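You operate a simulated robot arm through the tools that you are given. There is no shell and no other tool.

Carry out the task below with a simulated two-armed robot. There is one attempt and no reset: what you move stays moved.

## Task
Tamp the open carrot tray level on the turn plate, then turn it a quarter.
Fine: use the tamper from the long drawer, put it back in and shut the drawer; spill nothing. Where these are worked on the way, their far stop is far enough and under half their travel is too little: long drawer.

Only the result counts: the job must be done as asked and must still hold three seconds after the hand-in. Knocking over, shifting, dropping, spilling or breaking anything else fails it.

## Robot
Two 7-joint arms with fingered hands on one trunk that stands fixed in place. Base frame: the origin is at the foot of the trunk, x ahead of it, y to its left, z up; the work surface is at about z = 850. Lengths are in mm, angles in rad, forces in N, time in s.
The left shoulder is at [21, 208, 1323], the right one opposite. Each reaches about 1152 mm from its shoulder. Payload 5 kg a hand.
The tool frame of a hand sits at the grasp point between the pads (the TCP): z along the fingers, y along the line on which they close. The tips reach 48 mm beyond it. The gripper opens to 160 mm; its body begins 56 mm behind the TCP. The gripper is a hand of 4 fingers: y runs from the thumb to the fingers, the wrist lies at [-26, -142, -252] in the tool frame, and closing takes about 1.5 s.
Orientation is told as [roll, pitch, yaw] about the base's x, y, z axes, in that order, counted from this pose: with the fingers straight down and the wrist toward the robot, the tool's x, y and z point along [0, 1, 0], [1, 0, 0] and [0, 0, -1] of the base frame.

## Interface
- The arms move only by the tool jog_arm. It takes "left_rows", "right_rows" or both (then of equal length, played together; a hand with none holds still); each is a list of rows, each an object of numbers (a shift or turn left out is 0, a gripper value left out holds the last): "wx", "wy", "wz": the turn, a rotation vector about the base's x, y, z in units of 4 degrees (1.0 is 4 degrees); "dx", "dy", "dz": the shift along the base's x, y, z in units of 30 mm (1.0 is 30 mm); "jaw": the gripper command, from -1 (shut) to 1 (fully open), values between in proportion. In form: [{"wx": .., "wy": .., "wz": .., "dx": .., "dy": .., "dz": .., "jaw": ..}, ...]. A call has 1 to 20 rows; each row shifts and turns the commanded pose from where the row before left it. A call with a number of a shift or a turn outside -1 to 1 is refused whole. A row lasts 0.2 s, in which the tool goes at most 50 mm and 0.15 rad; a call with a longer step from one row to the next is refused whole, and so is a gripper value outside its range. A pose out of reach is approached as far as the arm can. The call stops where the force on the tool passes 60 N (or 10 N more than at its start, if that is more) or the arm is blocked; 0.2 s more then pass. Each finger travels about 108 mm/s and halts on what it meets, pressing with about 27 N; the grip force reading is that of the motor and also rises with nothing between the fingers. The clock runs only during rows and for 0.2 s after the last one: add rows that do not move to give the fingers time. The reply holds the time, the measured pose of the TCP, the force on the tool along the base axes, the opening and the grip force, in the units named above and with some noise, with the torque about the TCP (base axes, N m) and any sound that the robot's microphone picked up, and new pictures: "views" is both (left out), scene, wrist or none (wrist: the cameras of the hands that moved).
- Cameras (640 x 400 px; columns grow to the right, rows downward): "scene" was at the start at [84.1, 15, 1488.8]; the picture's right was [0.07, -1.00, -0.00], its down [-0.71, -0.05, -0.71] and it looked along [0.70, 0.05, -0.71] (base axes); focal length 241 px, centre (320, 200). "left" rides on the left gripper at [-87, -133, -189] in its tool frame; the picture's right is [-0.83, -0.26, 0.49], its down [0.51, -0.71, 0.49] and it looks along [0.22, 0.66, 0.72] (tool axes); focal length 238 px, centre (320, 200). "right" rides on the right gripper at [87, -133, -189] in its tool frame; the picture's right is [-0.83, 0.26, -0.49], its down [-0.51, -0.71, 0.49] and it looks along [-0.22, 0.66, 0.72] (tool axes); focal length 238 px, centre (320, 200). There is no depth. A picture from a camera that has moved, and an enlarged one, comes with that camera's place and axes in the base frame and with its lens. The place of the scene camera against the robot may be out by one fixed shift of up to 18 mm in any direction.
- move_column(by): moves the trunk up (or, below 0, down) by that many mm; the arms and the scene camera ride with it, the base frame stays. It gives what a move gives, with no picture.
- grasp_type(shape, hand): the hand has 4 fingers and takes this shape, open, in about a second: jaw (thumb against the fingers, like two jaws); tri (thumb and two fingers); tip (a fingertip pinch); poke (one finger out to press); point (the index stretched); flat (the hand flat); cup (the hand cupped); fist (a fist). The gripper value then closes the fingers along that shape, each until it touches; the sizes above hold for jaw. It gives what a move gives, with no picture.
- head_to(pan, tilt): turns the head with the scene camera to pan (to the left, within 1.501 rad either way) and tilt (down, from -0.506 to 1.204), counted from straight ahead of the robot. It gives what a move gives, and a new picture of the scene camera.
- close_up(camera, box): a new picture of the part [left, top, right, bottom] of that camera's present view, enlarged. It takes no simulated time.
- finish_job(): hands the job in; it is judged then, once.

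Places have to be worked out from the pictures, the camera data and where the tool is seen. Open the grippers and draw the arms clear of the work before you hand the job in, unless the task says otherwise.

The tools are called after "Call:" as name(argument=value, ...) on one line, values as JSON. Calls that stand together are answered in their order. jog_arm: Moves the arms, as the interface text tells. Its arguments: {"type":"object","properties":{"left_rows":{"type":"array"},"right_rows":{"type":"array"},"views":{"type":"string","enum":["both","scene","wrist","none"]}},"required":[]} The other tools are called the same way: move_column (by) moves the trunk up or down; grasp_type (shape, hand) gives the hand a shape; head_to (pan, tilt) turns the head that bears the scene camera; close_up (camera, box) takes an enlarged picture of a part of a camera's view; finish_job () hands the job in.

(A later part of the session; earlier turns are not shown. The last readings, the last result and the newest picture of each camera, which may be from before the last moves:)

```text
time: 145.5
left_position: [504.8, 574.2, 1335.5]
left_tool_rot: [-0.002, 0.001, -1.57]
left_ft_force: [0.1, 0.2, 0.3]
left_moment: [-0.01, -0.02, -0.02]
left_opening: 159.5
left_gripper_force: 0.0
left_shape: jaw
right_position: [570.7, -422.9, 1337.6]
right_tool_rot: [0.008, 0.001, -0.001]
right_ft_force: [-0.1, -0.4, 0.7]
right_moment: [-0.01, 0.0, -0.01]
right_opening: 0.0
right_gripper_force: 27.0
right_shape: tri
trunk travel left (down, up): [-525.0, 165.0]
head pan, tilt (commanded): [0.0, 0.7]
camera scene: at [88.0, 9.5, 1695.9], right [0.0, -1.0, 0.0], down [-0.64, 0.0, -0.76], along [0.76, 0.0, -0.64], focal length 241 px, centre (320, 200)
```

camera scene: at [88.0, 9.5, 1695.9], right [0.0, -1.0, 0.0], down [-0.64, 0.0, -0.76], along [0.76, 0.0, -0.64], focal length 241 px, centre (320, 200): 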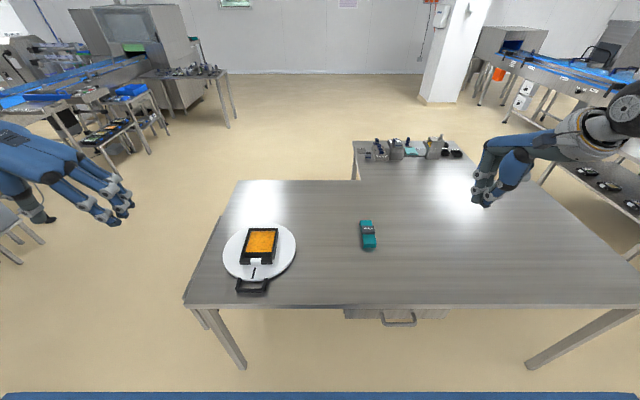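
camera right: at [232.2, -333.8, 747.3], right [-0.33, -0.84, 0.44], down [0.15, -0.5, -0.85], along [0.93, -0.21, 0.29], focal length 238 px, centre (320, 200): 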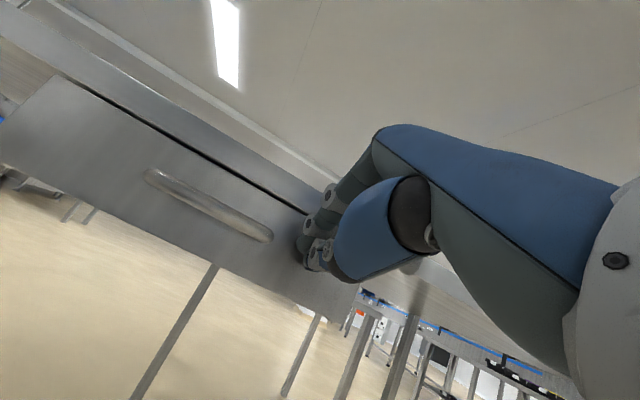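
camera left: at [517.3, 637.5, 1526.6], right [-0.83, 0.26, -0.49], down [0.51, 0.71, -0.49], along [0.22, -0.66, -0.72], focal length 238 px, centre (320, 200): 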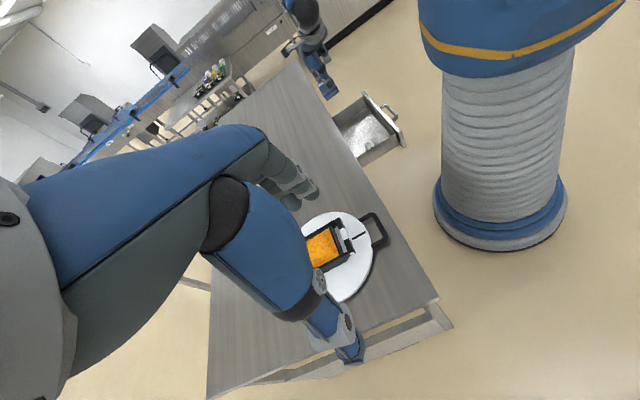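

The right hand is clear. I lower the trunk by 150 mm, open the right hand, and bring the left hand above the plate's handle to look at it.

Call:
move_column(by=-150)

Call:
jog_arm(left_rows=[{"dy": -0.6}, {"dx": 0.1, "dy": -0.9}, {"dx": 0.2, "dy": -0.9}, {"dx": 0.2, "dy": -0.9}, {"dx": 0.2, "dy": -0.9}, {"dx": 0.2, "dy": -0.9}, {"dx": 0.2, "dy": -0.9, "dz": -0.3}, {"dx": 0.2, "dy": -0.9, "dz": -0.5}, {"dx": 0.2, "dy": -0.9, "dz": -0.6}, {"dx": 0.2, "dy": -0.9, "dz": -0.6}, {"dx": 0.2, "dy": -0.9, "dz": -0.6}, {"dy": -0.9, "dz": -0.6}, {}], right_rows=[{"jaw": -0.5}, {"jaw": 0}, {"jaw": 0.5}, {"jaw": 1}, {}, {}, {}, {}, {}, {}, {}, {}, {}], views="both")

Call:
close_up(camera="left", box=[200, 150, 560, 400])

Call:
close_up(camera="scene", box=[190, 160, 350, 290])

```text
time: 147.2
left_position: [505.4, 575.4, 1186.0]
left_tool_rot: [0.0, 0.0, -1.57]
left_ft_force: [0.0, -0.5, 1.1]
left_moment: [0.02, -0.02, 0.01]
left_opening: 159.8
left_gripper_force: 0.0
left_shape: jaw
right_position: [569.8, -423.3, 1188.4]
right_tool_rot: [0.007, -0.002, 0.0]
right_ft_force: [-0.4, 0.0, -0.2]
right_moment: [0.03, -0.04, 0.01]
right_opening: 0.1
right_gripper_force: 27.3
right_shape: tri
trunk travel left (down, up): [-375.0, 315.0]
head pan, tilt (commanded): [0.0, 0.7]
```

```text
time: 150.0
left_position: [563.3, 260.3, 1088.2]
left_tool_rot: [0.001, 0.0, -1.572]
left_ft_force: [0.1, 0.4, 0.3]
left_moment: [-0.06, -0.04, 0.02]
left_opening: 159.8
left_gripper_force: 0.1
left_shape: jaw
right_position: [569.8, -422.6, 1188.8]
right_tool_rot: [0.007, 0.0, 0.001]
right_ft_force: [0.9, 0.3, 0.4]
right_moment: [-0.04, -0.05, -0.02]
right_opening: 159.6
right_gripper_force: 0.0
right_shape: tri
trunk travel left (down, up): [-375.0, 315.0]
head pan, tilt (commanded): [0.0, 0.7]
camera scene: at [87.3, 10.1, 1546.0], right [0.0, -1.0, 0.0], down [-0.64, 0.0, -0.76], along [0.76, 0.0, -0.64], focal length 241 px, centre (320, 200)
camera right: at [436.5, -336.3, 1376.4], right [0.26, -0.84, 0.48], down [-0.71, -0.5, -0.5], along [0.66, -0.21, -0.72], focal length 238 px, centre (320, 200)
camera left: at [474.9, 392.2, 1277.6], right [-0.83, 0.26, -0.49], down [0.51, 0.71, -0.49], along [0.22, -0.66, -0.72], focal length 238 px, centre (320, 200)
```

scene: 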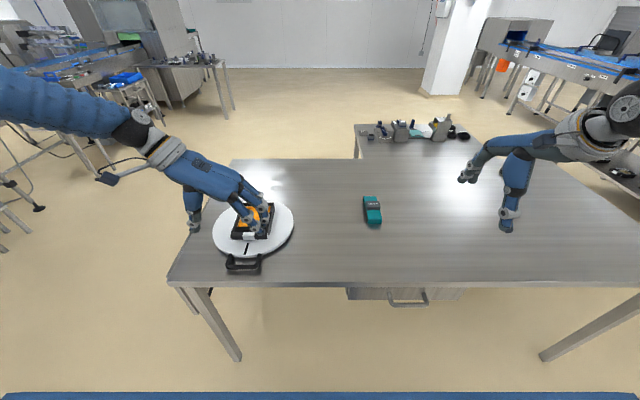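
right: 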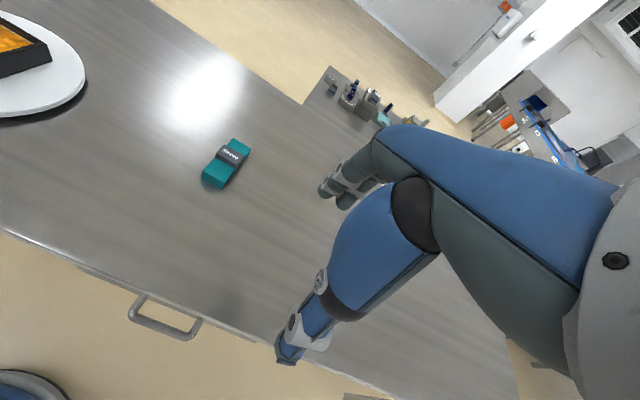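
left: 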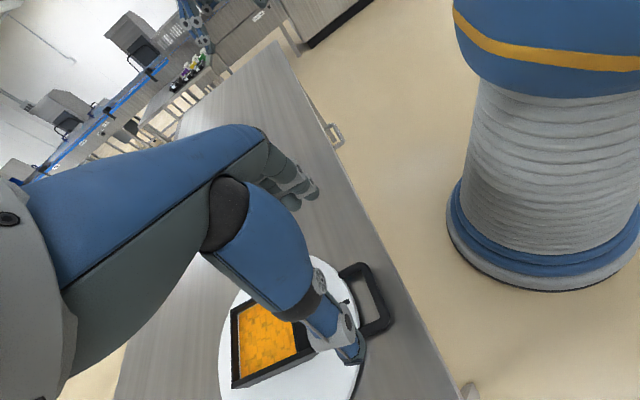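

```text
1.60 times, centred on (380, 275) of left
camera zoom: at [474.9, 392.2, 1277.6], right [-0.83, 0.26, -0.49], down [0.51, 0.71, -0.49], along [0.22, -0.66, -0.72], focal length 381 px, centre (224, 80)
```

zoom: 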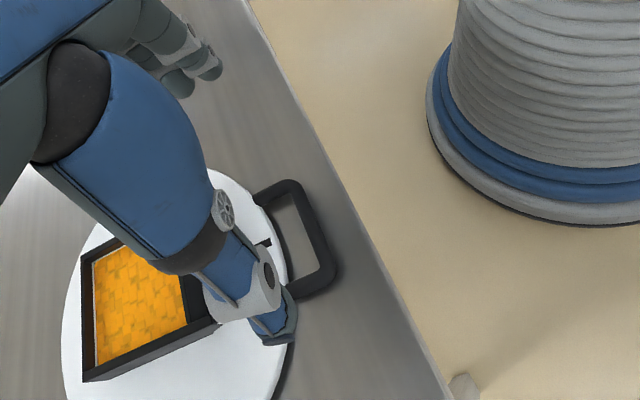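

```text
3.08 times, centred on (270, 225) of scene
camera zoom: at [87.3, 10.1, 1546.0], right [0.0, -1.0, 0.0], down [-0.64, 0.0, -0.76], along [0.76, 0.0, -0.64], focal length 742 px, centre (474, 123)
```

zoom: 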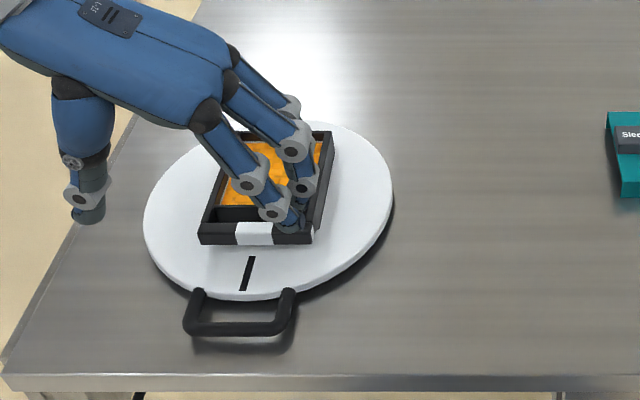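

The plate centre is about (749, 256) with its handle pointing at the robot: outer bar at x ≈ 565, about 105 mm wide (y ≈ 205–310), near z ≈ 865. I will push its left arm with the closed left fingertips around an arc toward the right; first I set the tri shape, close it and turn the hand to yaw 0 beside the handle.

Call:
grasp_type(hand="left", shape="tri")

Call:
jog_arm(left_rows=[{"wz": 1, "dy": 0.3, "dx": -0.05, "jaw": 0.5}, {"wz": 1, "dy": 0.3, "dx": -0.05, "jaw": 0}, {"wz": 1, "dy": 0.3, "dx": -0.05, "jaw": -0.5}, {"wz": 1, "dy": 0.3, "dx": -0.05, "jaw": -1}, {"wz": 1, "dy": 0.3, "dx": -0.05}, {"wz": 1, "dy": 0.3, "dx": -0.05}, {"wz": 1, "dy": 0.3, "dx": -0.05}, {"wz": 1, "dy": 0.3, "dx": -0.05}, {"wz": 1, "dy": 0.3, "dx": -0.05}, {"wz": 1, "dy": 0.3, "dx": -0.05}, {"wz": 1, "dy": 0.3, "dx": -0.05}, {"wz": 1, "dy": 0.3, "dx": -0.05}, {"wz": 1, "dy": 0.3, "dx": -0.05}, {"wz": 1, "dy": 0.3, "dx": -0.05}, {"wz": 1, "dy": 0.2, "dx": -0.05}, {"wz": 1, "dx": -0.05}, {"wz": 1, "dx": -0.05}, {"wz": 1, "dx": -0.05}, {"wz": 1}, {"wz": 1}], views="none")

Call:
jog_arm(left_rows=[{"wz": 1}, {"wz": 1}, {"wz": 0.5}, {"dz": -0.5}, {"dz": -0.5}, {"dz": -0.5}, {}], views="both")

Call:
close_up(camera="left", box=[200, 100, 560, 400])

Call:
close_up(camera="scene", box=[190, 160, 350, 290])

```text
time: 150.9
left_position: [562.7, 259.1, 1088.6]
left_tool_rot: [0.001, -0.001, -1.569]
left_ft_force: [-0.6, -0.7, 1.0]
left_moment: [-0.02, -0.03, 0.02]
left_opening: 159.7
left_gripper_force: 0.1
left_shape: tri
right_position: [569.5, -423.5, 1188.4]
right_tool_rot: [0.007, -0.001, -0.001]
right_ft_force: [-0.4, -0.2, 1.1]
right_moment: [-0.01, -0.01, -0.04]
right_opening: 159.8
right_gripper_force: 0.0
right_shape: tri
trunk travel left (down, up): [-375.0, 315.0]
head pan, tilt (commanded): [0.0, 0.7]
```

```text
time: 155.1
left_position: [534.2, 390.8, 1087.6]
left_tool_rot: [0.0, -0.001, -0.173]
left_ft_force: [-0.6, -1.1, -0.1]
left_moment: [0.02, 0.02, -0.01]
left_opening: 0.1
left_gripper_force: 27.3
left_shape: tri
right_position: [568.7, -423.8, 1188.4]
right_tool_rot: [0.008, -0.002, 0.001]
right_ft_force: [-0.5, -0.6, -0.6]
right_moment: [0.06, -0.01, 0.06]
right_opening: 159.9
right_gripper_force: 0.0
right_shape: tri
trunk travel left (down, up): [-375.0, 315.0]
head pan, tilt (commanded): [0.0, 0.7]
```

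```text
time: 156.7
left_position: [533.7, 391.9, 1044.0]
left_tool_rot: [0.001, 0.0, 0.0]
left_ft_force: [-1.2, -1.1, -0.9]
left_moment: [0.02, -0.03, -0.01]
left_opening: 0.0
left_gripper_force: 26.8
left_shape: tri
right_position: [570.1, -423.7, 1188.3]
right_tool_rot: [0.006, -0.002, 0.001]
right_ft_force: [-0.1, -0.6, 0.4]
right_moment: [0.02, -0.05, -0.01]
right_opening: 159.8
right_gripper_force: 0.0
right_shape: tri
trunk travel left (down, up): [-375.0, 315.0]
head pan, tilt (commanded): [0.0, 0.7]
camera scene: at [87.3, 9.3, 1546.0], right [0.0, -1.0, 0.0], down [-0.64, 0.0, -0.76], along [0.76, 0.0, -0.64], focal length 241 px, centre (320, 200)
camera left: at [400.2, 306.0, 1232.8], right [-0.26, -0.83, -0.49], down [-0.71, 0.51, -0.49], along [0.66, 0.22, -0.72], focal length 238 px, centre (320, 200)
```

scene: 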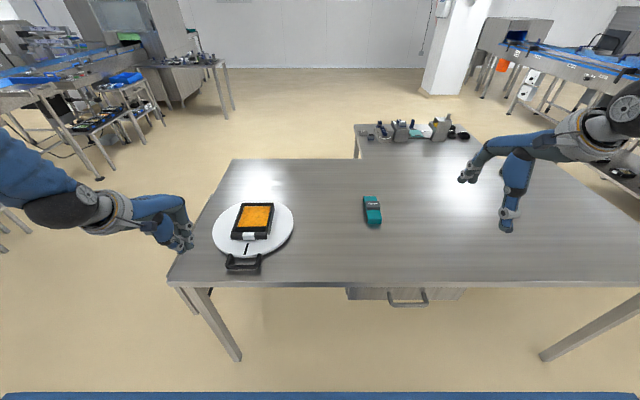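
left: 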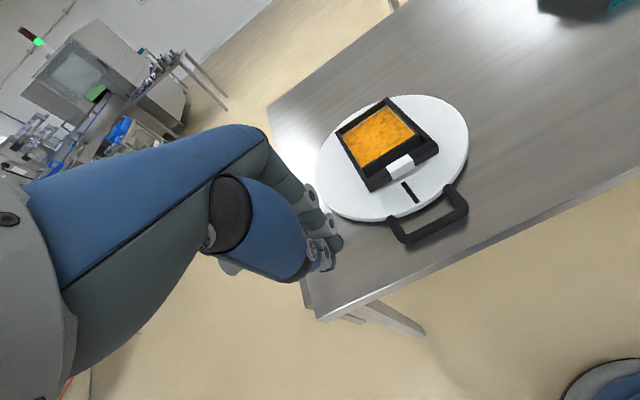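

```text
1.33 times, centred on (380, 250) of left
camera zoom: at [400.2, 306.0, 1232.8], right [-0.26, -0.83, -0.49], down [-0.71, 0.51, -0.49], along [0.66, 0.22, -0.72], focal length 318 px, centre (240, 133)
```

zoom: 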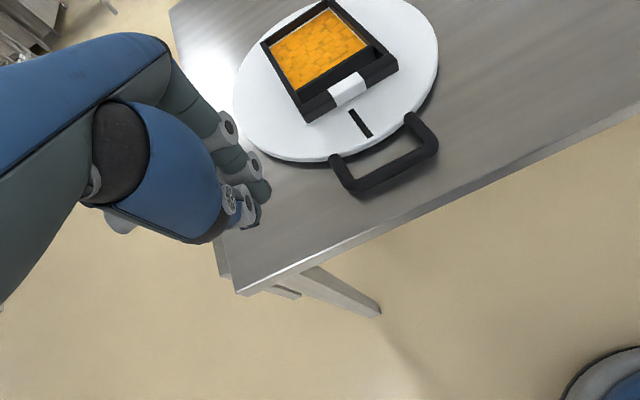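

```text
3.08 times, centred on (270, 225) of scene
camera zoom: at [87.3, 9.3, 1546.0], right [0.0, -1.0, 0.0], down [-0.64, 0.0, -0.76], along [0.76, 0.0, -0.64], focal length 742 px, centre (474, 123)
```

zoom: 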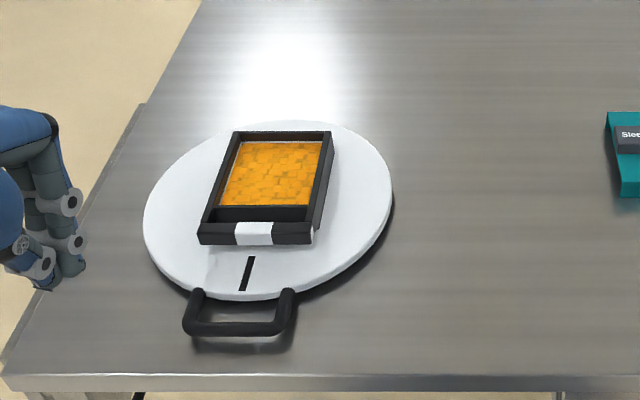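

The view is clear: the handle's left arm is at y ≈ 310, and the closed fingertips hang to its left. I lower them beside the handle to just above the table.

Call:
jog_arm(left_rows=[{"dx": 0.2, "dy": -0.3, "dz": -0.5}, {"dx": 0.2, "dy": -0.3, "dz": -0.7}, {"dx": 0.13, "dy": -0.1, "dz": -0.7}, {"dz": -0.7}, {"dz": -0.7}, {"dz": -0.7}, {"dz": -0.4}, {}], views="both")

Call:
close_up(camera="left", box=[240, 140, 480, 300])

Call:
close_up(camera="scene", box=[190, 190, 310, 290])

```text
time: 158.5
left_position: [550.4, 371.2, 910.9]
left_tool_rot: [0.0, -0.002, 0.0]
left_ft_force: [1.0, 0.7, 0.7]
left_moment: [-0.01, 0.0, -0.03]
left_opening: 0.2
left_gripper_force: 26.9
left_shape: tri
right_position: [570.3, -422.8, 1188.2]
right_tool_rot: [0.006, -0.003, -0.002]
right_ft_force: [-0.6, 0.1, 0.0]
right_moment: [0.02, 0.03, -0.04]
right_opening: 159.4
right_gripper_force: 0.0
right_shape: tri
trunk travel left (down, up): [-375.0, 315.0]
head pan, tilt (commanded): [0.0, 0.7]
camera scene: at [87.7, 9.4, 1546.0], right [0.0, -1.0, 0.0], down [-0.64, 0.0, -0.76], along [0.76, 0.0, -0.64], focal length 241 px, centre (320, 200)
camera left: at [417.2, 284.3, 1100.0], right [-0.26, -0.83, -0.49], down [-0.71, 0.51, -0.49], along [0.66, 0.22, -0.72], focal length 238 px, centre (320, 200)
```

scene: 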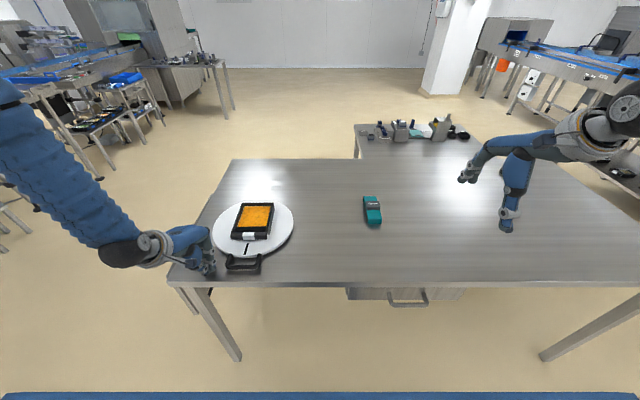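
left: 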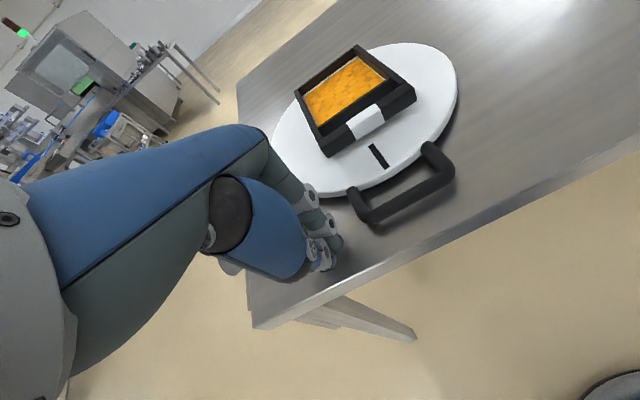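

```text
2.50 times, centred on (360, 220) of left
camera zoom: at [417.2, 284.3, 1100.0], right [-0.26, -0.83, -0.49], down [-0.71, 0.51, -0.49], along [0.66, 0.22, -0.72], focal length 596 px, centre (220, 150)
```

zoom: 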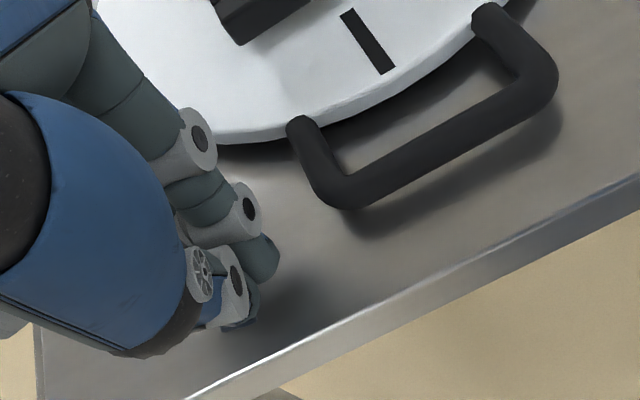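

```text
4.00 times, centred on (250, 240) of scene
camera zoom: at [87.7, 9.4, 1546.0], right [0.0, -1.0, 0.0], down [-0.64, 0.0, -0.76], along [0.76, 0.0, -0.64], focal length 964 px, centre (600, 40)
```

zoom: 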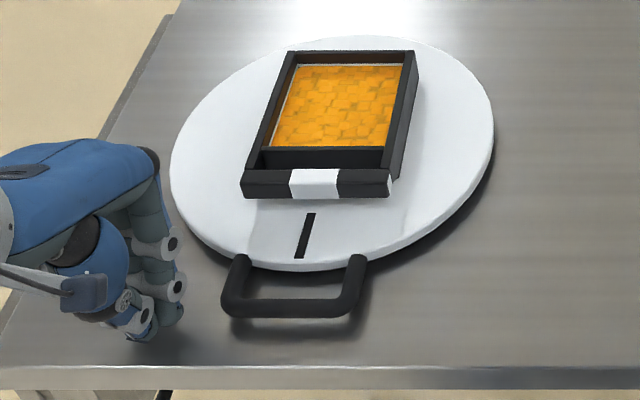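

The fingertips are level with the handle, about 25 mm left of its arm. I move into contact and push the first ~16° along the arc, watching the force.

Call:
jog_arm(left_rows=[{"dx": 0.32, "dy": -0.5, "dz": -0.1}, {"dy": -0.437}, {"dx": -0.113, "dy": -0.393}, {"dx": -0.087, "dy": -0.4}, {"dx": -0.06, "dy": -0.403}, {"dx": -0.03, "dy": -0.41}, {}], views="both")

Call:
close_up(camera="scene", box=[190, 190, 310, 290])

```text
time: 160.1
left_position: [550.1, 294.5, 908.1]
left_tool_rot: [0.001, 0.0, -0.002]
left_ft_force: [1.3, 0.6, 0.0]
left_moment: [-0.07, 0.0, -0.02]
left_opening: 0.0
left_gripper_force: 26.5
left_shape: tri
right_position: [570.0, -421.5, 1188.6]
right_tool_rot: [0.007, -0.002, 0.0]
right_ft_force: [-0.7, 1.1, 0.7]
right_moment: [-0.02, 0.02, 0.02]
right_opening: 159.5
right_gripper_force: 0.0
right_shape: tri
trunk travel left (down, up): [-375.0, 315.0]
head pan, tilt (commanded): [0.0, 0.7]
camera scene: at [87.7, 10.0, 1545.9], right [0.0, -1.0, 0.0], down [-0.64, 0.0, -0.76], along [0.76, 0.0, -0.64], focal length 241 px, centre (320, 200)
camera left: at [417.2, 208.6, 1097.8], right [-0.26, -0.83, -0.49], down [-0.71, 0.51, -0.49], along [0.66, 0.22, -0.72], focal length 238 px, centre (320, 200)
```

scene: 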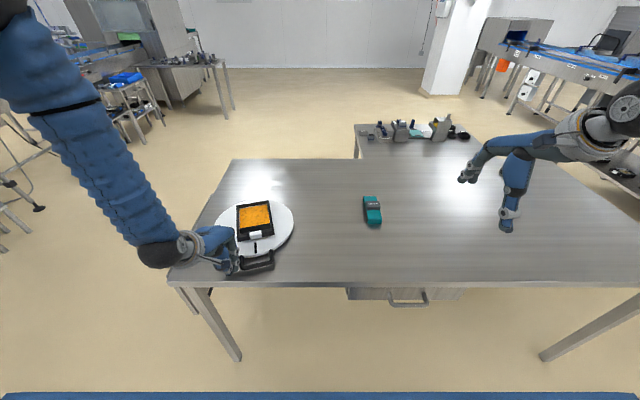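
left: 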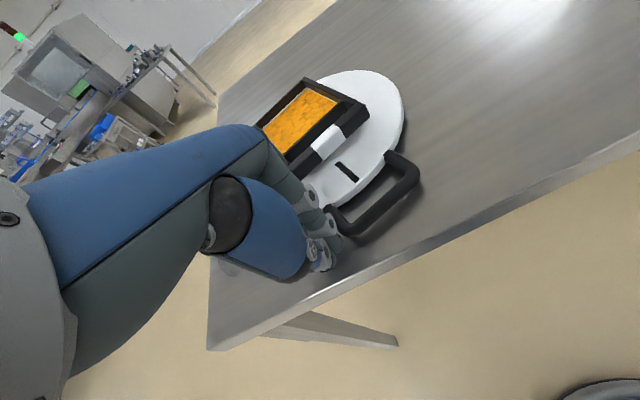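

```text
4.00 times, centred on (250, 240) of scene
camera zoom: at [87.7, 10.0, 1545.9], right [0.0, -1.0, 0.0], down [-0.64, 0.0, -0.76], along [0.76, 0.0, -0.64], focal length 964 px, centre (600, 40)
```

zoom: 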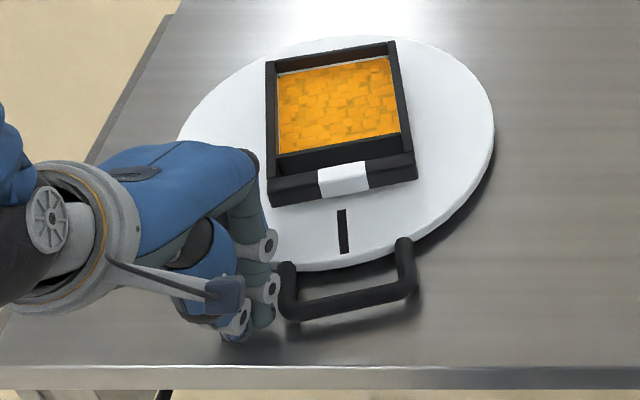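

The plate turns easily with the handle, tray riding along, at about 1 N. I continue along the arc.

Call:
jog_arm(left_rows=[{"dy": -0.407}, {"dx": 0.027, "dy": -0.41}, {"dx": 0.057, "dy": -0.403}, {"dx": 0.083, "dy": -0.4}, {"dx": 0.11, "dy": -0.393}, {"dx": 0.14, "dy": -0.387}, {"dx": 0.163, "dy": -0.373}, {"dx": 0.19, "dy": -0.363}, {"dx": 0.217, "dy": -0.347}, {"dx": 0.24, "dy": -0.33}, {}], views="both")

Call:
close_up(camera="scene", box=[190, 190, 310, 290])

```text
time: 162.5
left_position: [588.6, 179.9, 911.3]
left_tool_rot: [-0.001, -0.001, 0.0]
left_ft_force: [0.2, 0.7, -0.1]
left_moment: [0.0, 0.0, -0.01]
left_opening: 0.0
left_gripper_force: 26.8
left_shape: tri
right_position: [570.0, -423.8, 1187.9]
right_tool_rot: [0.006, 0.0, 0.0]
right_ft_force: [0.1, 0.7, -0.3]
right_moment: [-0.04, 0.0, 0.03]
right_opening: 159.5
right_gripper_force: 0.1
right_shape: tri
trunk travel left (down, up): [-375.0, 315.0]
head pan, tilt (commanded): [0.0, 0.7]
camera scene: at [87.8, 9.7, 1545.9], right [0.0, -1.0, 0.0], down [-0.64, 0.0, -0.76], along [0.76, 0.0, -0.64], focal length 241 px, centre (320, 200)
camera left: at [455.0, 93.5, 1099.2], right [-0.26, -0.83, -0.49], down [-0.71, 0.51, -0.49], along [0.66, 0.22, -0.72], focal length 238 px, centre (320, 200)
```

scene: 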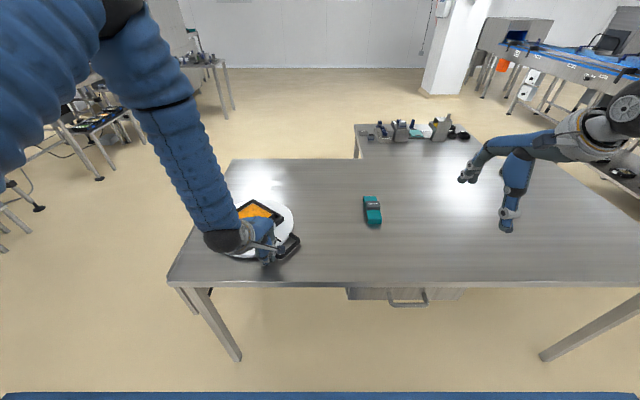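
left: 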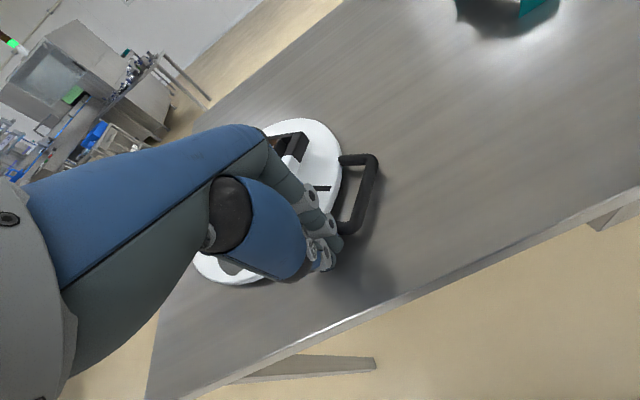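

```text
4.00 times, centred on (250, 240) of scene
camera zoom: at [87.8, 9.7, 1545.9], right [0.0, -1.0, 0.0], down [-0.64, 0.0, -0.76], along [0.76, 0.0, -0.64], focal length 964 px, centre (600, 40)
```

zoom: 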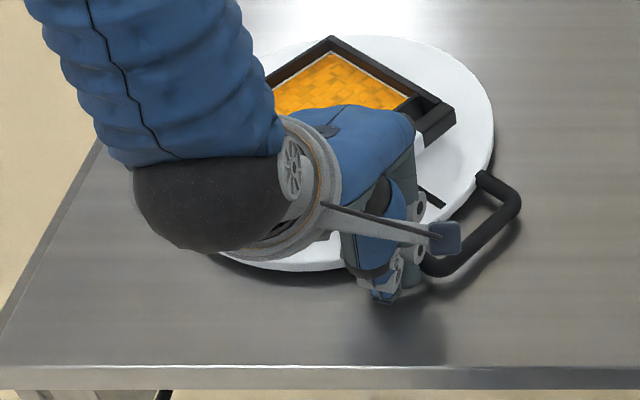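

About 56° turned. I push on to about 80° and check.

Call:
jog_arm(left_rows=[{"dx": 0.26, "dy": -0.317}, {"dx": 0.283, "dy": -0.293}, {"dx": 0.303, "dy": -0.277}, {"dx": 0.323, "dy": -0.253}, {"dx": 0.337, "dy": -0.23}, {"dx": 0.353, "dy": -0.203}, {}], views="both")

Call:
close_up(camera="scene", box=[190, 190, 310, 290])

Call:
close_up(camera="left", box=[180, 100, 420, 300])

```text
time: 164.1
left_position: [643.3, 133.0, 909.6]
left_tool_rot: [0.0, -0.002, 0.002]
left_ft_force: [-21.4, -18.9, 24.4]
left_moment: [-0.64, 0.39, 0.12]
left_opening: 0.0
left_gripper_force: 27.5
left_shape: tri
right_position: [567.2, -424.6, 1188.9]
right_tool_rot: [0.009, -0.003, -0.002]
right_ft_force: [-0.3, 0.3, 0.0]
right_moment: [0.07, -0.01, -0.02]
right_opening: 159.5
right_gripper_force: 0.1
right_shape: tri
trunk travel left (down, up): [-375.0, 315.0]
head pan, tilt (commanded): [0.0, 0.7]
camera scene: at [84.8, 7.5, 1546.2], right [0.0, -1.0, 0.0], down [-0.64, 0.0, -0.77], along [0.77, 0.0, -0.64], focal length 241 px, centre (320, 200)
camera left: at [508.7, 46.1, 1099.0], right [-0.26, -0.83, -0.49], down [-0.71, 0.51, -0.49], along [0.66, 0.22, -0.72], focal length 238 px, centre (320, 200)
```

scene: 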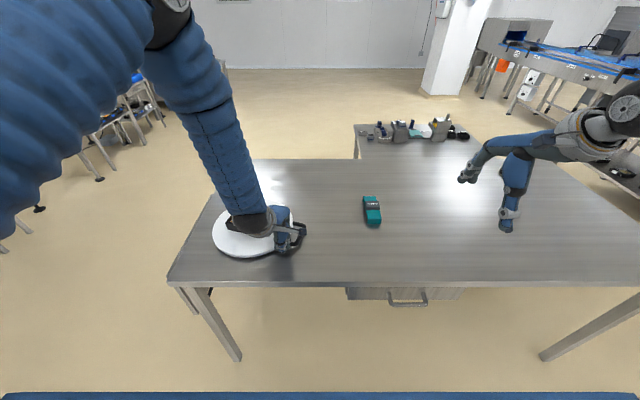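
left: 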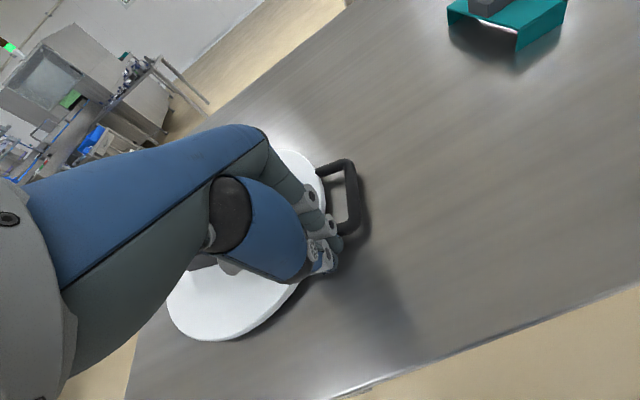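

```text
4.00 times, centred on (250, 240) of scene
camera zoom: at [84.8, 7.5, 1546.2], right [0.0, -1.0, 0.0], down [-0.64, 0.0, -0.77], along [0.77, 0.0, -0.64], focal length 964 px, centre (600, 40)
```

zoom: 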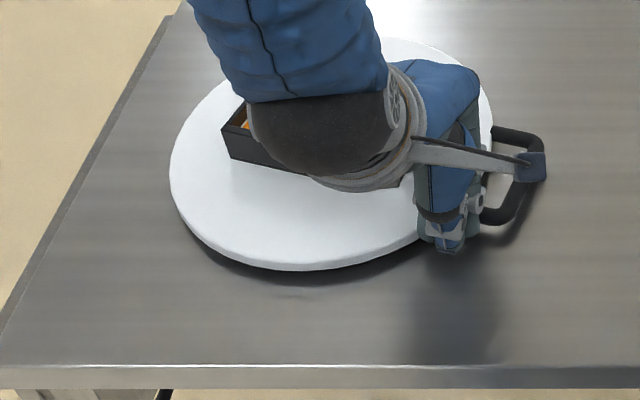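

```text
2.00 times, centred on (300, 200) of left
camera zoom: at [508.7, 46.1, 1099.0], right [-0.26, -0.83, -0.49], down [-0.71, 0.51, -0.49], along [0.66, 0.22, -0.72], focal length 477 px, centre (360, 200)
```

zoom: 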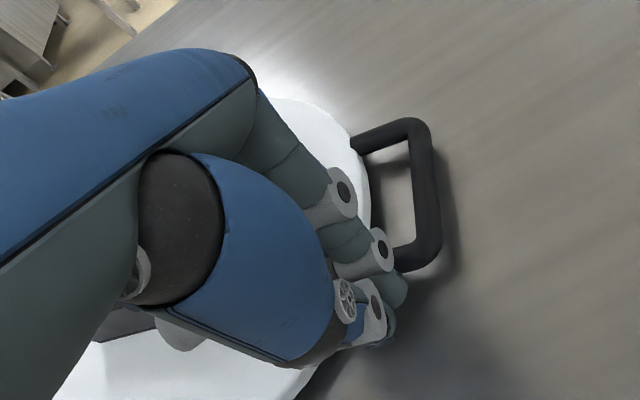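

The force shows the fingertips have run into the plate's rim (my contact corner was too close to the plate there). I back off radially at once and inspect.

Call:
jog_arm(left_rows=[{"dx": -0.33, "dy": -0.35}, {"dx": -0.33, "dy": 0.1}, {}], views="both")

Call:
close_up(camera="scene", box=[190, 190, 310, 290])

```text
time: 164.9
left_position: [623.3, 126.0, 907.9]
left_tool_rot: [0.001, 0.0, -0.001]
left_ft_force: [-0.6, -0.3, -1.1]
left_moment: [0.02, 0.0, 0.01]
left_opening: 0.2
left_gripper_force: 27.2
left_shape: tri
right_position: [571.6, -423.1, 1188.6]
right_tool_rot: [0.01, 0.0, -0.001]
right_ft_force: [0.1, 0.1, -0.7]
right_moment: [0.0, 0.04, 0.01]
right_opening: 159.6
right_gripper_force: 0.0
right_shape: tri
trunk travel left (down, up): [-375.0, 315.0]
head pan, tilt (commanded): [0.0, 0.7]
camera scene: at [88.5, 9.1, 1545.8], right [0.0, -1.0, 0.0], down [-0.64, 0.0, -0.76], along [0.76, 0.0, -0.64], focal length 241 px, centre (320, 200)
camera left: at [489.8, 39.0, 1097.1], right [-0.26, -0.83, -0.49], down [-0.71, 0.51, -0.49], along [0.66, 0.22, -0.72], focal length 238 px, centre (320, 200)
```

scene: 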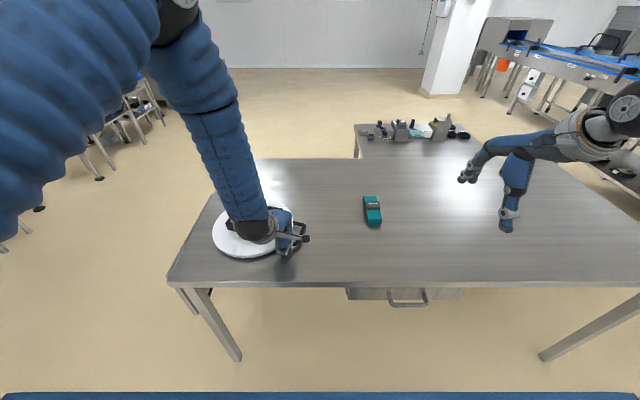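
left: 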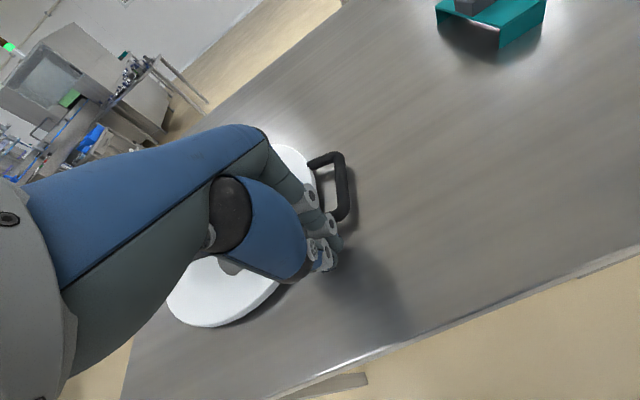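

```text
4.00 times, centred on (250, 240) of scene
camera zoom: at [88.5, 9.1, 1545.8], right [0.0, -1.0, 0.0], down [-0.64, 0.0, -0.76], along [0.76, 0.0, -0.64], focal length 964 px, centre (600, 40)
```

zoom: 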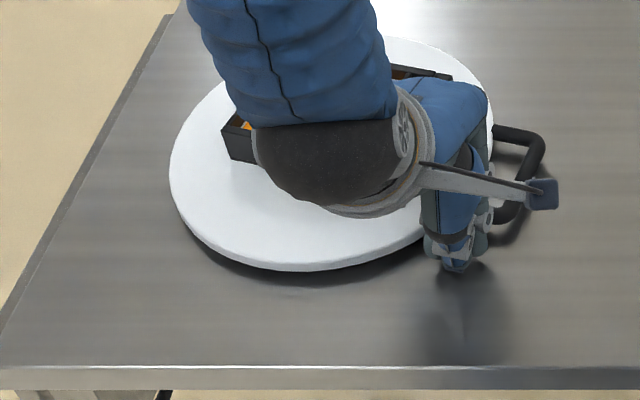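

The plate has not shifted on the table. I raise the left hand out of the way to measure the angle reached.

Call:
jog_arm(left_rows=[{"dx": -0.3, "dy": -0.2}, {"dz": 0.6}, {"dz": 0.9}, {"dz": 0.9}, {"dz": 0.9, "dx": -0.3}, {"dz": 0.8, "dx": -0.6}, {"dx": -0.9}, {"dx": -0.9, "dy": -0.3}, {"dx": -0.9, "dy": -0.5}, {"dy": -0.6}, {"dy": -0.6}, {}], views="both")

Call:
close_up(camera="scene", box=[190, 180, 330, 290])

Call:
close_up(camera="left", box=[200, 50, 500, 300])

```text
time: 167.5
left_position: [506.9, 61.4, 1030.2]
left_tool_rot: [0.0, 0.003, 0.0]
left_ft_force: [0.9, 0.0, -0.3]
left_moment: [-0.05, 0.02, -0.01]
left_opening: 0.0
left_gripper_force: 27.8
left_shape: tri
right_position: [570.7, -422.2, 1187.5]
right_tool_rot: [0.007, -0.002, 0.0]
right_ft_force: [-1.2, 0.5, 1.0]
right_moment: [-0.03, 0.04, -0.01]
right_opening: 160.0
right_gripper_force: 0.0
right_shape: tri
trunk travel left (down, up): [-375.0, 315.0]
head pan, tilt (commanded): [0.0, 0.7]
camera scene: at [88.2, 10.0, 1545.9], right [0.0, -1.0, 0.0], down [-0.64, 0.0, -0.76], along [0.76, 0.0, -0.64], focal length 241 px, centre (320, 200)
camera left: at [373.4, -25.0, 1220.0], right [-0.26, -0.83, -0.49], down [-0.71, 0.51, -0.49], along [0.65, 0.22, -0.72], focal length 238 px, centre (320, 200)
```

scene: 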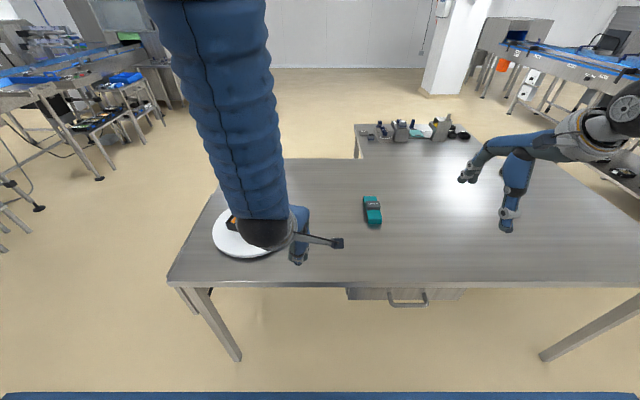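
left: 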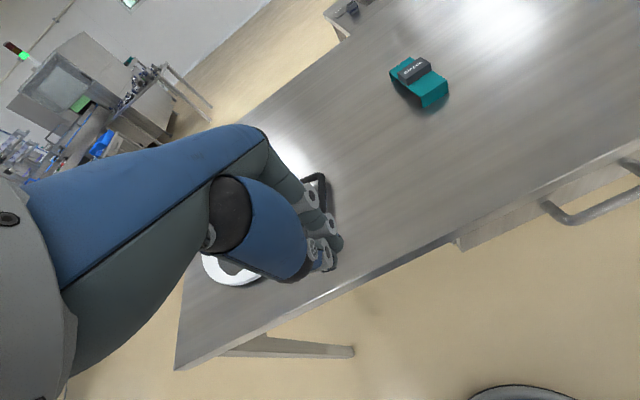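

```text
3.64 times, centred on (260, 235) of scene
camera zoom: at [88.2, 10.0, 1545.9], right [0.0, -1.0, 0.0], down [-0.64, 0.0, -0.76], along [0.76, 0.0, -0.64], focal length 876 px, centre (538, 73)
```

zoom: 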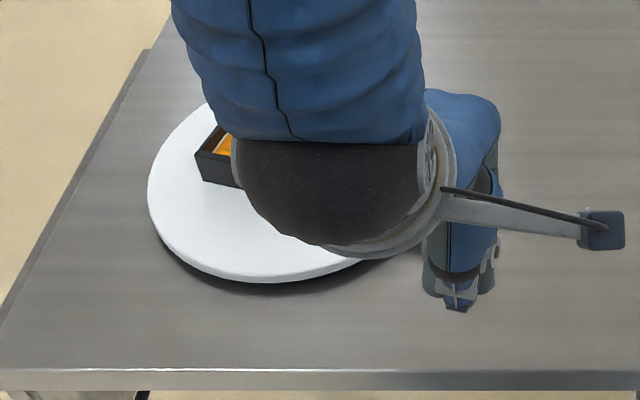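

```text
1.60 times, centred on (350, 175) of left
camera zoom: at [373.4, -25.0, 1220.0], right [-0.26, -0.83, -0.49], down [-0.71, 0.51, -0.49], along [0.65, 0.22, -0.72], focal length 381 px, centre (272, 240)
```

zoom: 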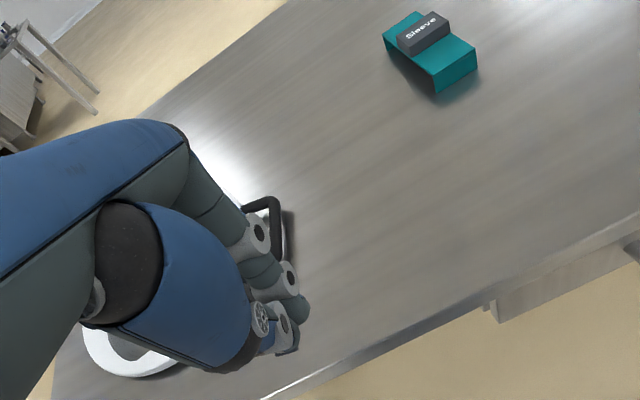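

The forearm hides the plate, so I move the left hand back to its clear spot on the left and look.

Call:
jog_arm(left_rows=[{"dy": 0.6, "dz": 0.3}, {"dy": 0.9, "dz": 0.3}, {"dy": 0.95, "dz": 0.3}, {"dy": 0.95, "dz": 0.3}, {"dy": 0.95, "dz": 0.3}, {"dy": 0.95, "dz": 0.3}, {"dy": 0.95, "dz": 0.3}, {"dy": 0.95, "dz": 0.3}, {"dy": 0.95, "dz": 0.3}, {"dy": 0.95, "dz": 0.3}, {"dy": 0.95, "dz": 0.3}, {"dy": 0.95, "dz": 0.3}, {"dy": 0.95}, {"dy": 0.95}, {"dy": 0.9}, {"dy": 0.6}, {}], views="scene")

Call:
close_up(camera="scene", box=[190, 180, 330, 290])

```text
time: 171.1
left_position: [506.4, 490.5, 1139.5]
left_tool_rot: [0.0, 0.0, 0.001]
left_ft_force: [-0.3, 0.0, -0.4]
left_moment: [0.05, 0.05, 0.04]
left_opening: 0.0
left_gripper_force: 27.9
left_shape: tri
right_position: [570.6, -423.9, 1188.5]
right_tool_rot: [0.008, -0.001, 0.0]
right_ft_force: [0.6, 0.4, -0.7]
right_moment: [0.08, 0.01, 0.01]
right_opening: 159.7
right_gripper_force: 0.2
right_shape: tri
trunk travel left (down, up): [-375.0, 315.0]
head pan, tilt (commanded): [0.0, 0.7]
camera scene: at [87.9, 8.6, 1545.9], right [0.0, -1.0, 0.0], down [-0.64, 0.0, -0.76], along [0.76, 0.0, -0.64], focal length 241 px, centre (320, 200)
```

scene: 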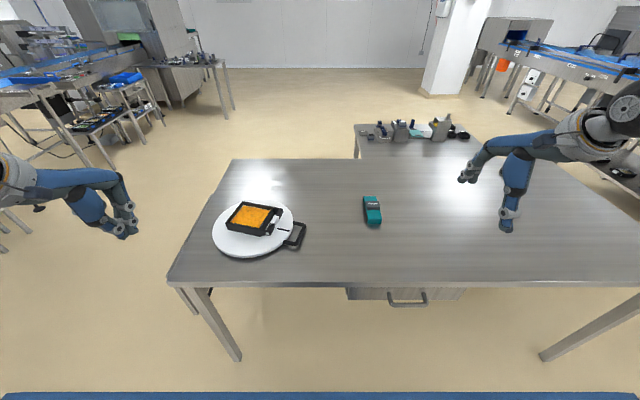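

```text
3.64 times, centred on (260, 235) of scene
camera zoom: at [87.9, 8.6, 1545.9], right [0.0, -1.0, 0.0], down [-0.64, 0.0, -0.76], along [0.76, 0.0, -0.64], focal length 876 px, centre (538, 73)
```

zoom: 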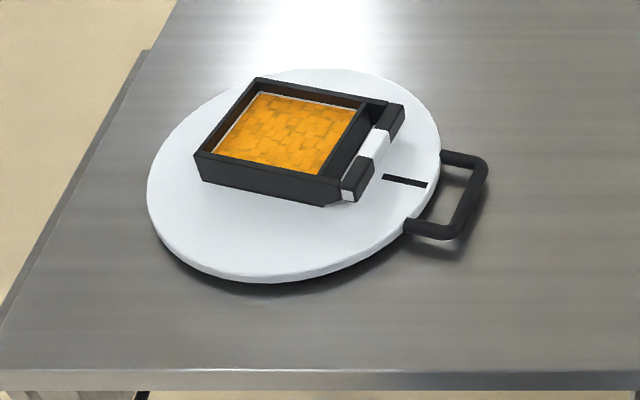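

From the picture, handle and mark have turned about 76°, so about 14° are missing. I bring the closed hand to the outer corner of the trailing handle arm at y ≈ 72, outside the plate's rim, to push straight forward.

Call:
jog_arm(left_rows=[{"dy": -0.6}, {"dy": -0.9}, {"dy": -0.95}, {"dy": -0.95}, {"dy": -0.95}, {"dy": -0.95}, {"dy": -0.95}, {"dy": -0.95}, {"dy": -0.95}, {"dy": -0.95}, {"dy": -0.95}, {"dy": -0.95}, {"dy": -0.95}, {"dy": -0.95}, {"dy": -0.9, "dx": 0.5}, {"dy": -0.15, "dx": 0.5}, {}], views="none")

Call:
jog_arm(left_rows=[{"dx": 0.5, "dz": -0.6}, {"dz": -0.8}, {"dz": -0.9}, {"dz": -0.9}, {"dz": -0.9}, {"dz": -0.9}, {"dz": -0.9}, {"dz": -0.9}, {"dz": -0.7}, {}], views="both")

Call:
close_up(camera="left", box=[200, 100, 460, 300])

Call:
close_up(camera="scene", box=[190, 180, 330, 290])

```text
time: 174.7
left_position: [535.5, 73.4, 1139.1]
left_tool_rot: [0.0, -0.001, 0.0]
left_ft_force: [0.2, 0.9, 0.6]
left_moment: [0.05, -0.01, 0.03]
left_opening: 0.1
left_gripper_force: 26.7
left_shape: tri
right_position: [568.7, -423.4, 1188.4]
right_tool_rot: [0.007, -0.001, 0.0]
right_ft_force: [-0.1, -0.4, -0.3]
right_moment: [0.01, -0.06, 0.0]
right_opening: 159.7
right_gripper_force: 0.0
right_shape: tri
trunk travel left (down, up): [-375.0, 315.0]
head pan, tilt (commanded): [0.0, 0.7]
```

```text
time: 176.9
left_position: [552.0, 75.2, 914.3]
left_tool_rot: [-0.001, 0.001, -0.001]
left_ft_force: [-0.4, 0.5, 0.2]
left_moment: [0.03, -0.02, -0.02]
left_opening: 0.0
left_gripper_force: 26.5
left_shape: tri
right_position: [569.7, -423.1, 1188.2]
right_tool_rot: [0.007, -0.002, 0.0]
right_ft_force: [-0.5, 0.4, -0.2]
right_moment: [0.0, -0.02, -0.01]
right_opening: 159.8
right_gripper_force: 0.0
right_shape: tri
trunk travel left (down, up): [-375.0, 315.0]
head pan, tilt (commanded): [0.0, 0.7]
camera scene: at [87.4, 9.1, 1546.0], right [0.0, -1.0, 0.0], down [-0.64, 0.0, -0.76], along [0.76, 0.0, -0.64], focal length 241 px, centre (320, 200)
camera left: at [417.8, -11.0, 1103.1], right [-0.26, -0.83, -0.49], down [-0.71, 0.51, -0.49], along [0.66, 0.22, -0.72], focal length 238 px, centre (320, 200)
```

scene: 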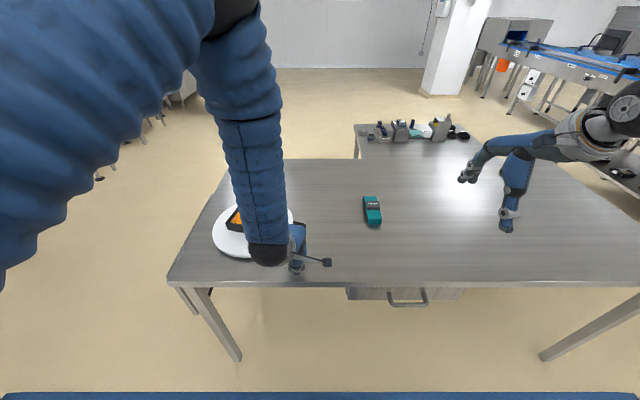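
left: 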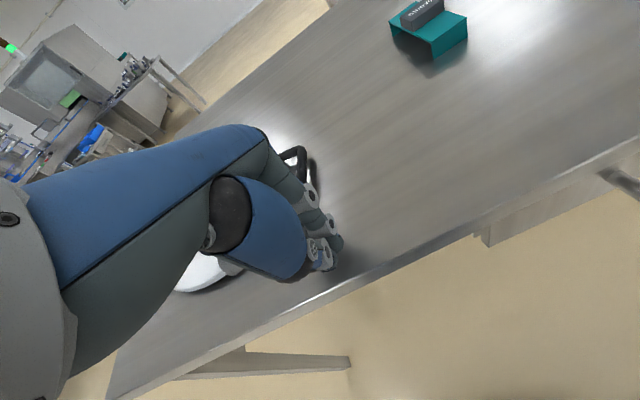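

```text
2.00 times, centred on (330, 200) of left
camera zoom: at [417.8, -11.0, 1103.1], right [-0.26, -0.83, -0.49], down [-0.71, 0.51, -0.49], along [0.66, 0.22, -0.72], focal length 477 px, centre (300, 200)
```

zoom: 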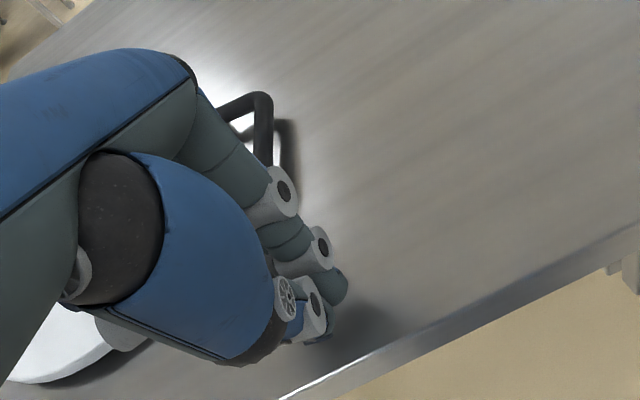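

```text
3.64 times, centred on (260, 235) of scene
camera zoom: at [87.4, 9.1, 1546.0], right [0.0, -1.0, 0.0], down [-0.64, 0.0, -0.76], along [0.76, 0.0, -0.64], focal length 876 px, centre (538, 73)
```

zoom: 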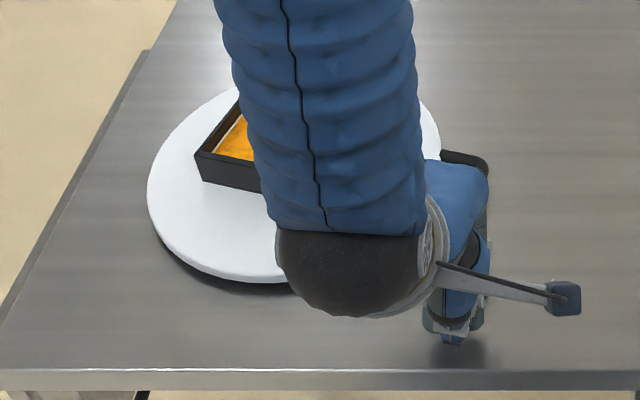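

I lower slightly to tip height and push forward, stopping short of the full 14° to check.

Call:
jog_arm(left_rows=[{"dy": -0.2, "dz": -0.2, "dx": 0.2}, {"dx": 0.4}, {"dx": 0.4}, {"dx": 0.4}, {"dx": 0.4}, {"dx": 0.35}, {"dx": 0.3}, {"dx": 0.3}, {"dx": 0.25}, {}], views="wrist")

Call:
close_up(camera="left", box=[200, 100, 460, 300])

Call:
close_up(camera="scene", box=[190, 180, 330, 290])

```text
time: 179.1
left_position: [642.4, 67.5, 910.9]
left_tool_rot: [0.001, 0.0, 0.001]
left_ft_force: [-0.7, 0.1, 0.4]
left_moment: [0.01, -0.05, 0.0]
left_opening: 0.0
left_gripper_force: 27.1
left_shape: tri
right_position: [569.3, -422.3, 1189.0]
right_tool_rot: [0.007, -0.001, -0.001]
right_ft_force: [-0.2, 0.8, 0.0]
right_moment: [0.03, -0.01, -0.02]
right_opening: 159.5
right_gripper_force: 0.1
right_shape: tri
trunk travel left (down, up): [-375.0, 315.0]
head pan, tilt (commanded): [0.0, 0.7]
camera left: at [508.3, -19.6, 1099.1], right [-0.26, -0.83, -0.49], down [-0.71, 0.51, -0.49], along [0.66, 0.22, -0.72], focal length 238 px, centre (320, 200)
```

left: 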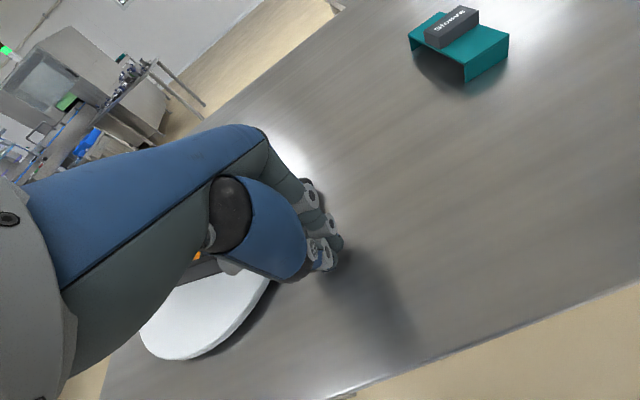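

```text
2.00 times, centred on (330, 200) of left
camera zoom: at [508.3, -19.6, 1099.1], right [-0.26, -0.83, -0.49], down [-0.71, 0.51, -0.49], along [0.66, 0.22, -0.72], focal length 477 px, centre (300, 200)
```

zoom: 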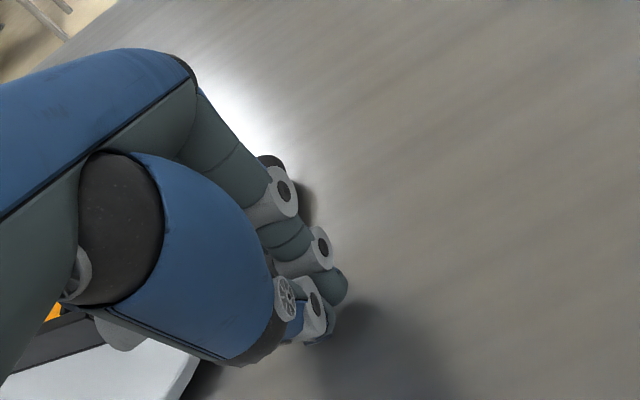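

```text
3.64 times, centred on (260, 235) of scene
camera zoom: at [87.5, 9.1, 1545.9], right [0.0, -1.0, 0.0], down [-0.64, 0.0, -0.76], along [0.76, 0.0, -0.64], focal length 876 px, centre (538, 73)
```

zoom: 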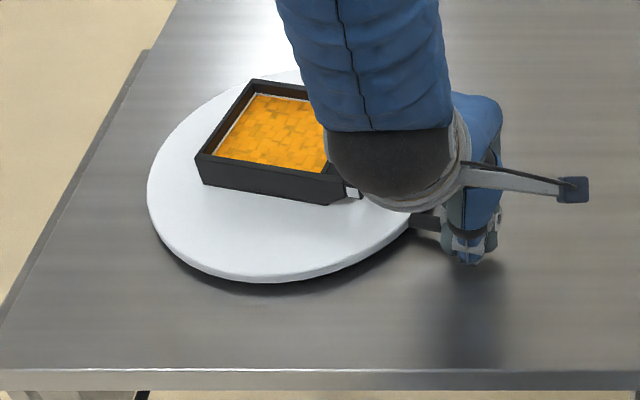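

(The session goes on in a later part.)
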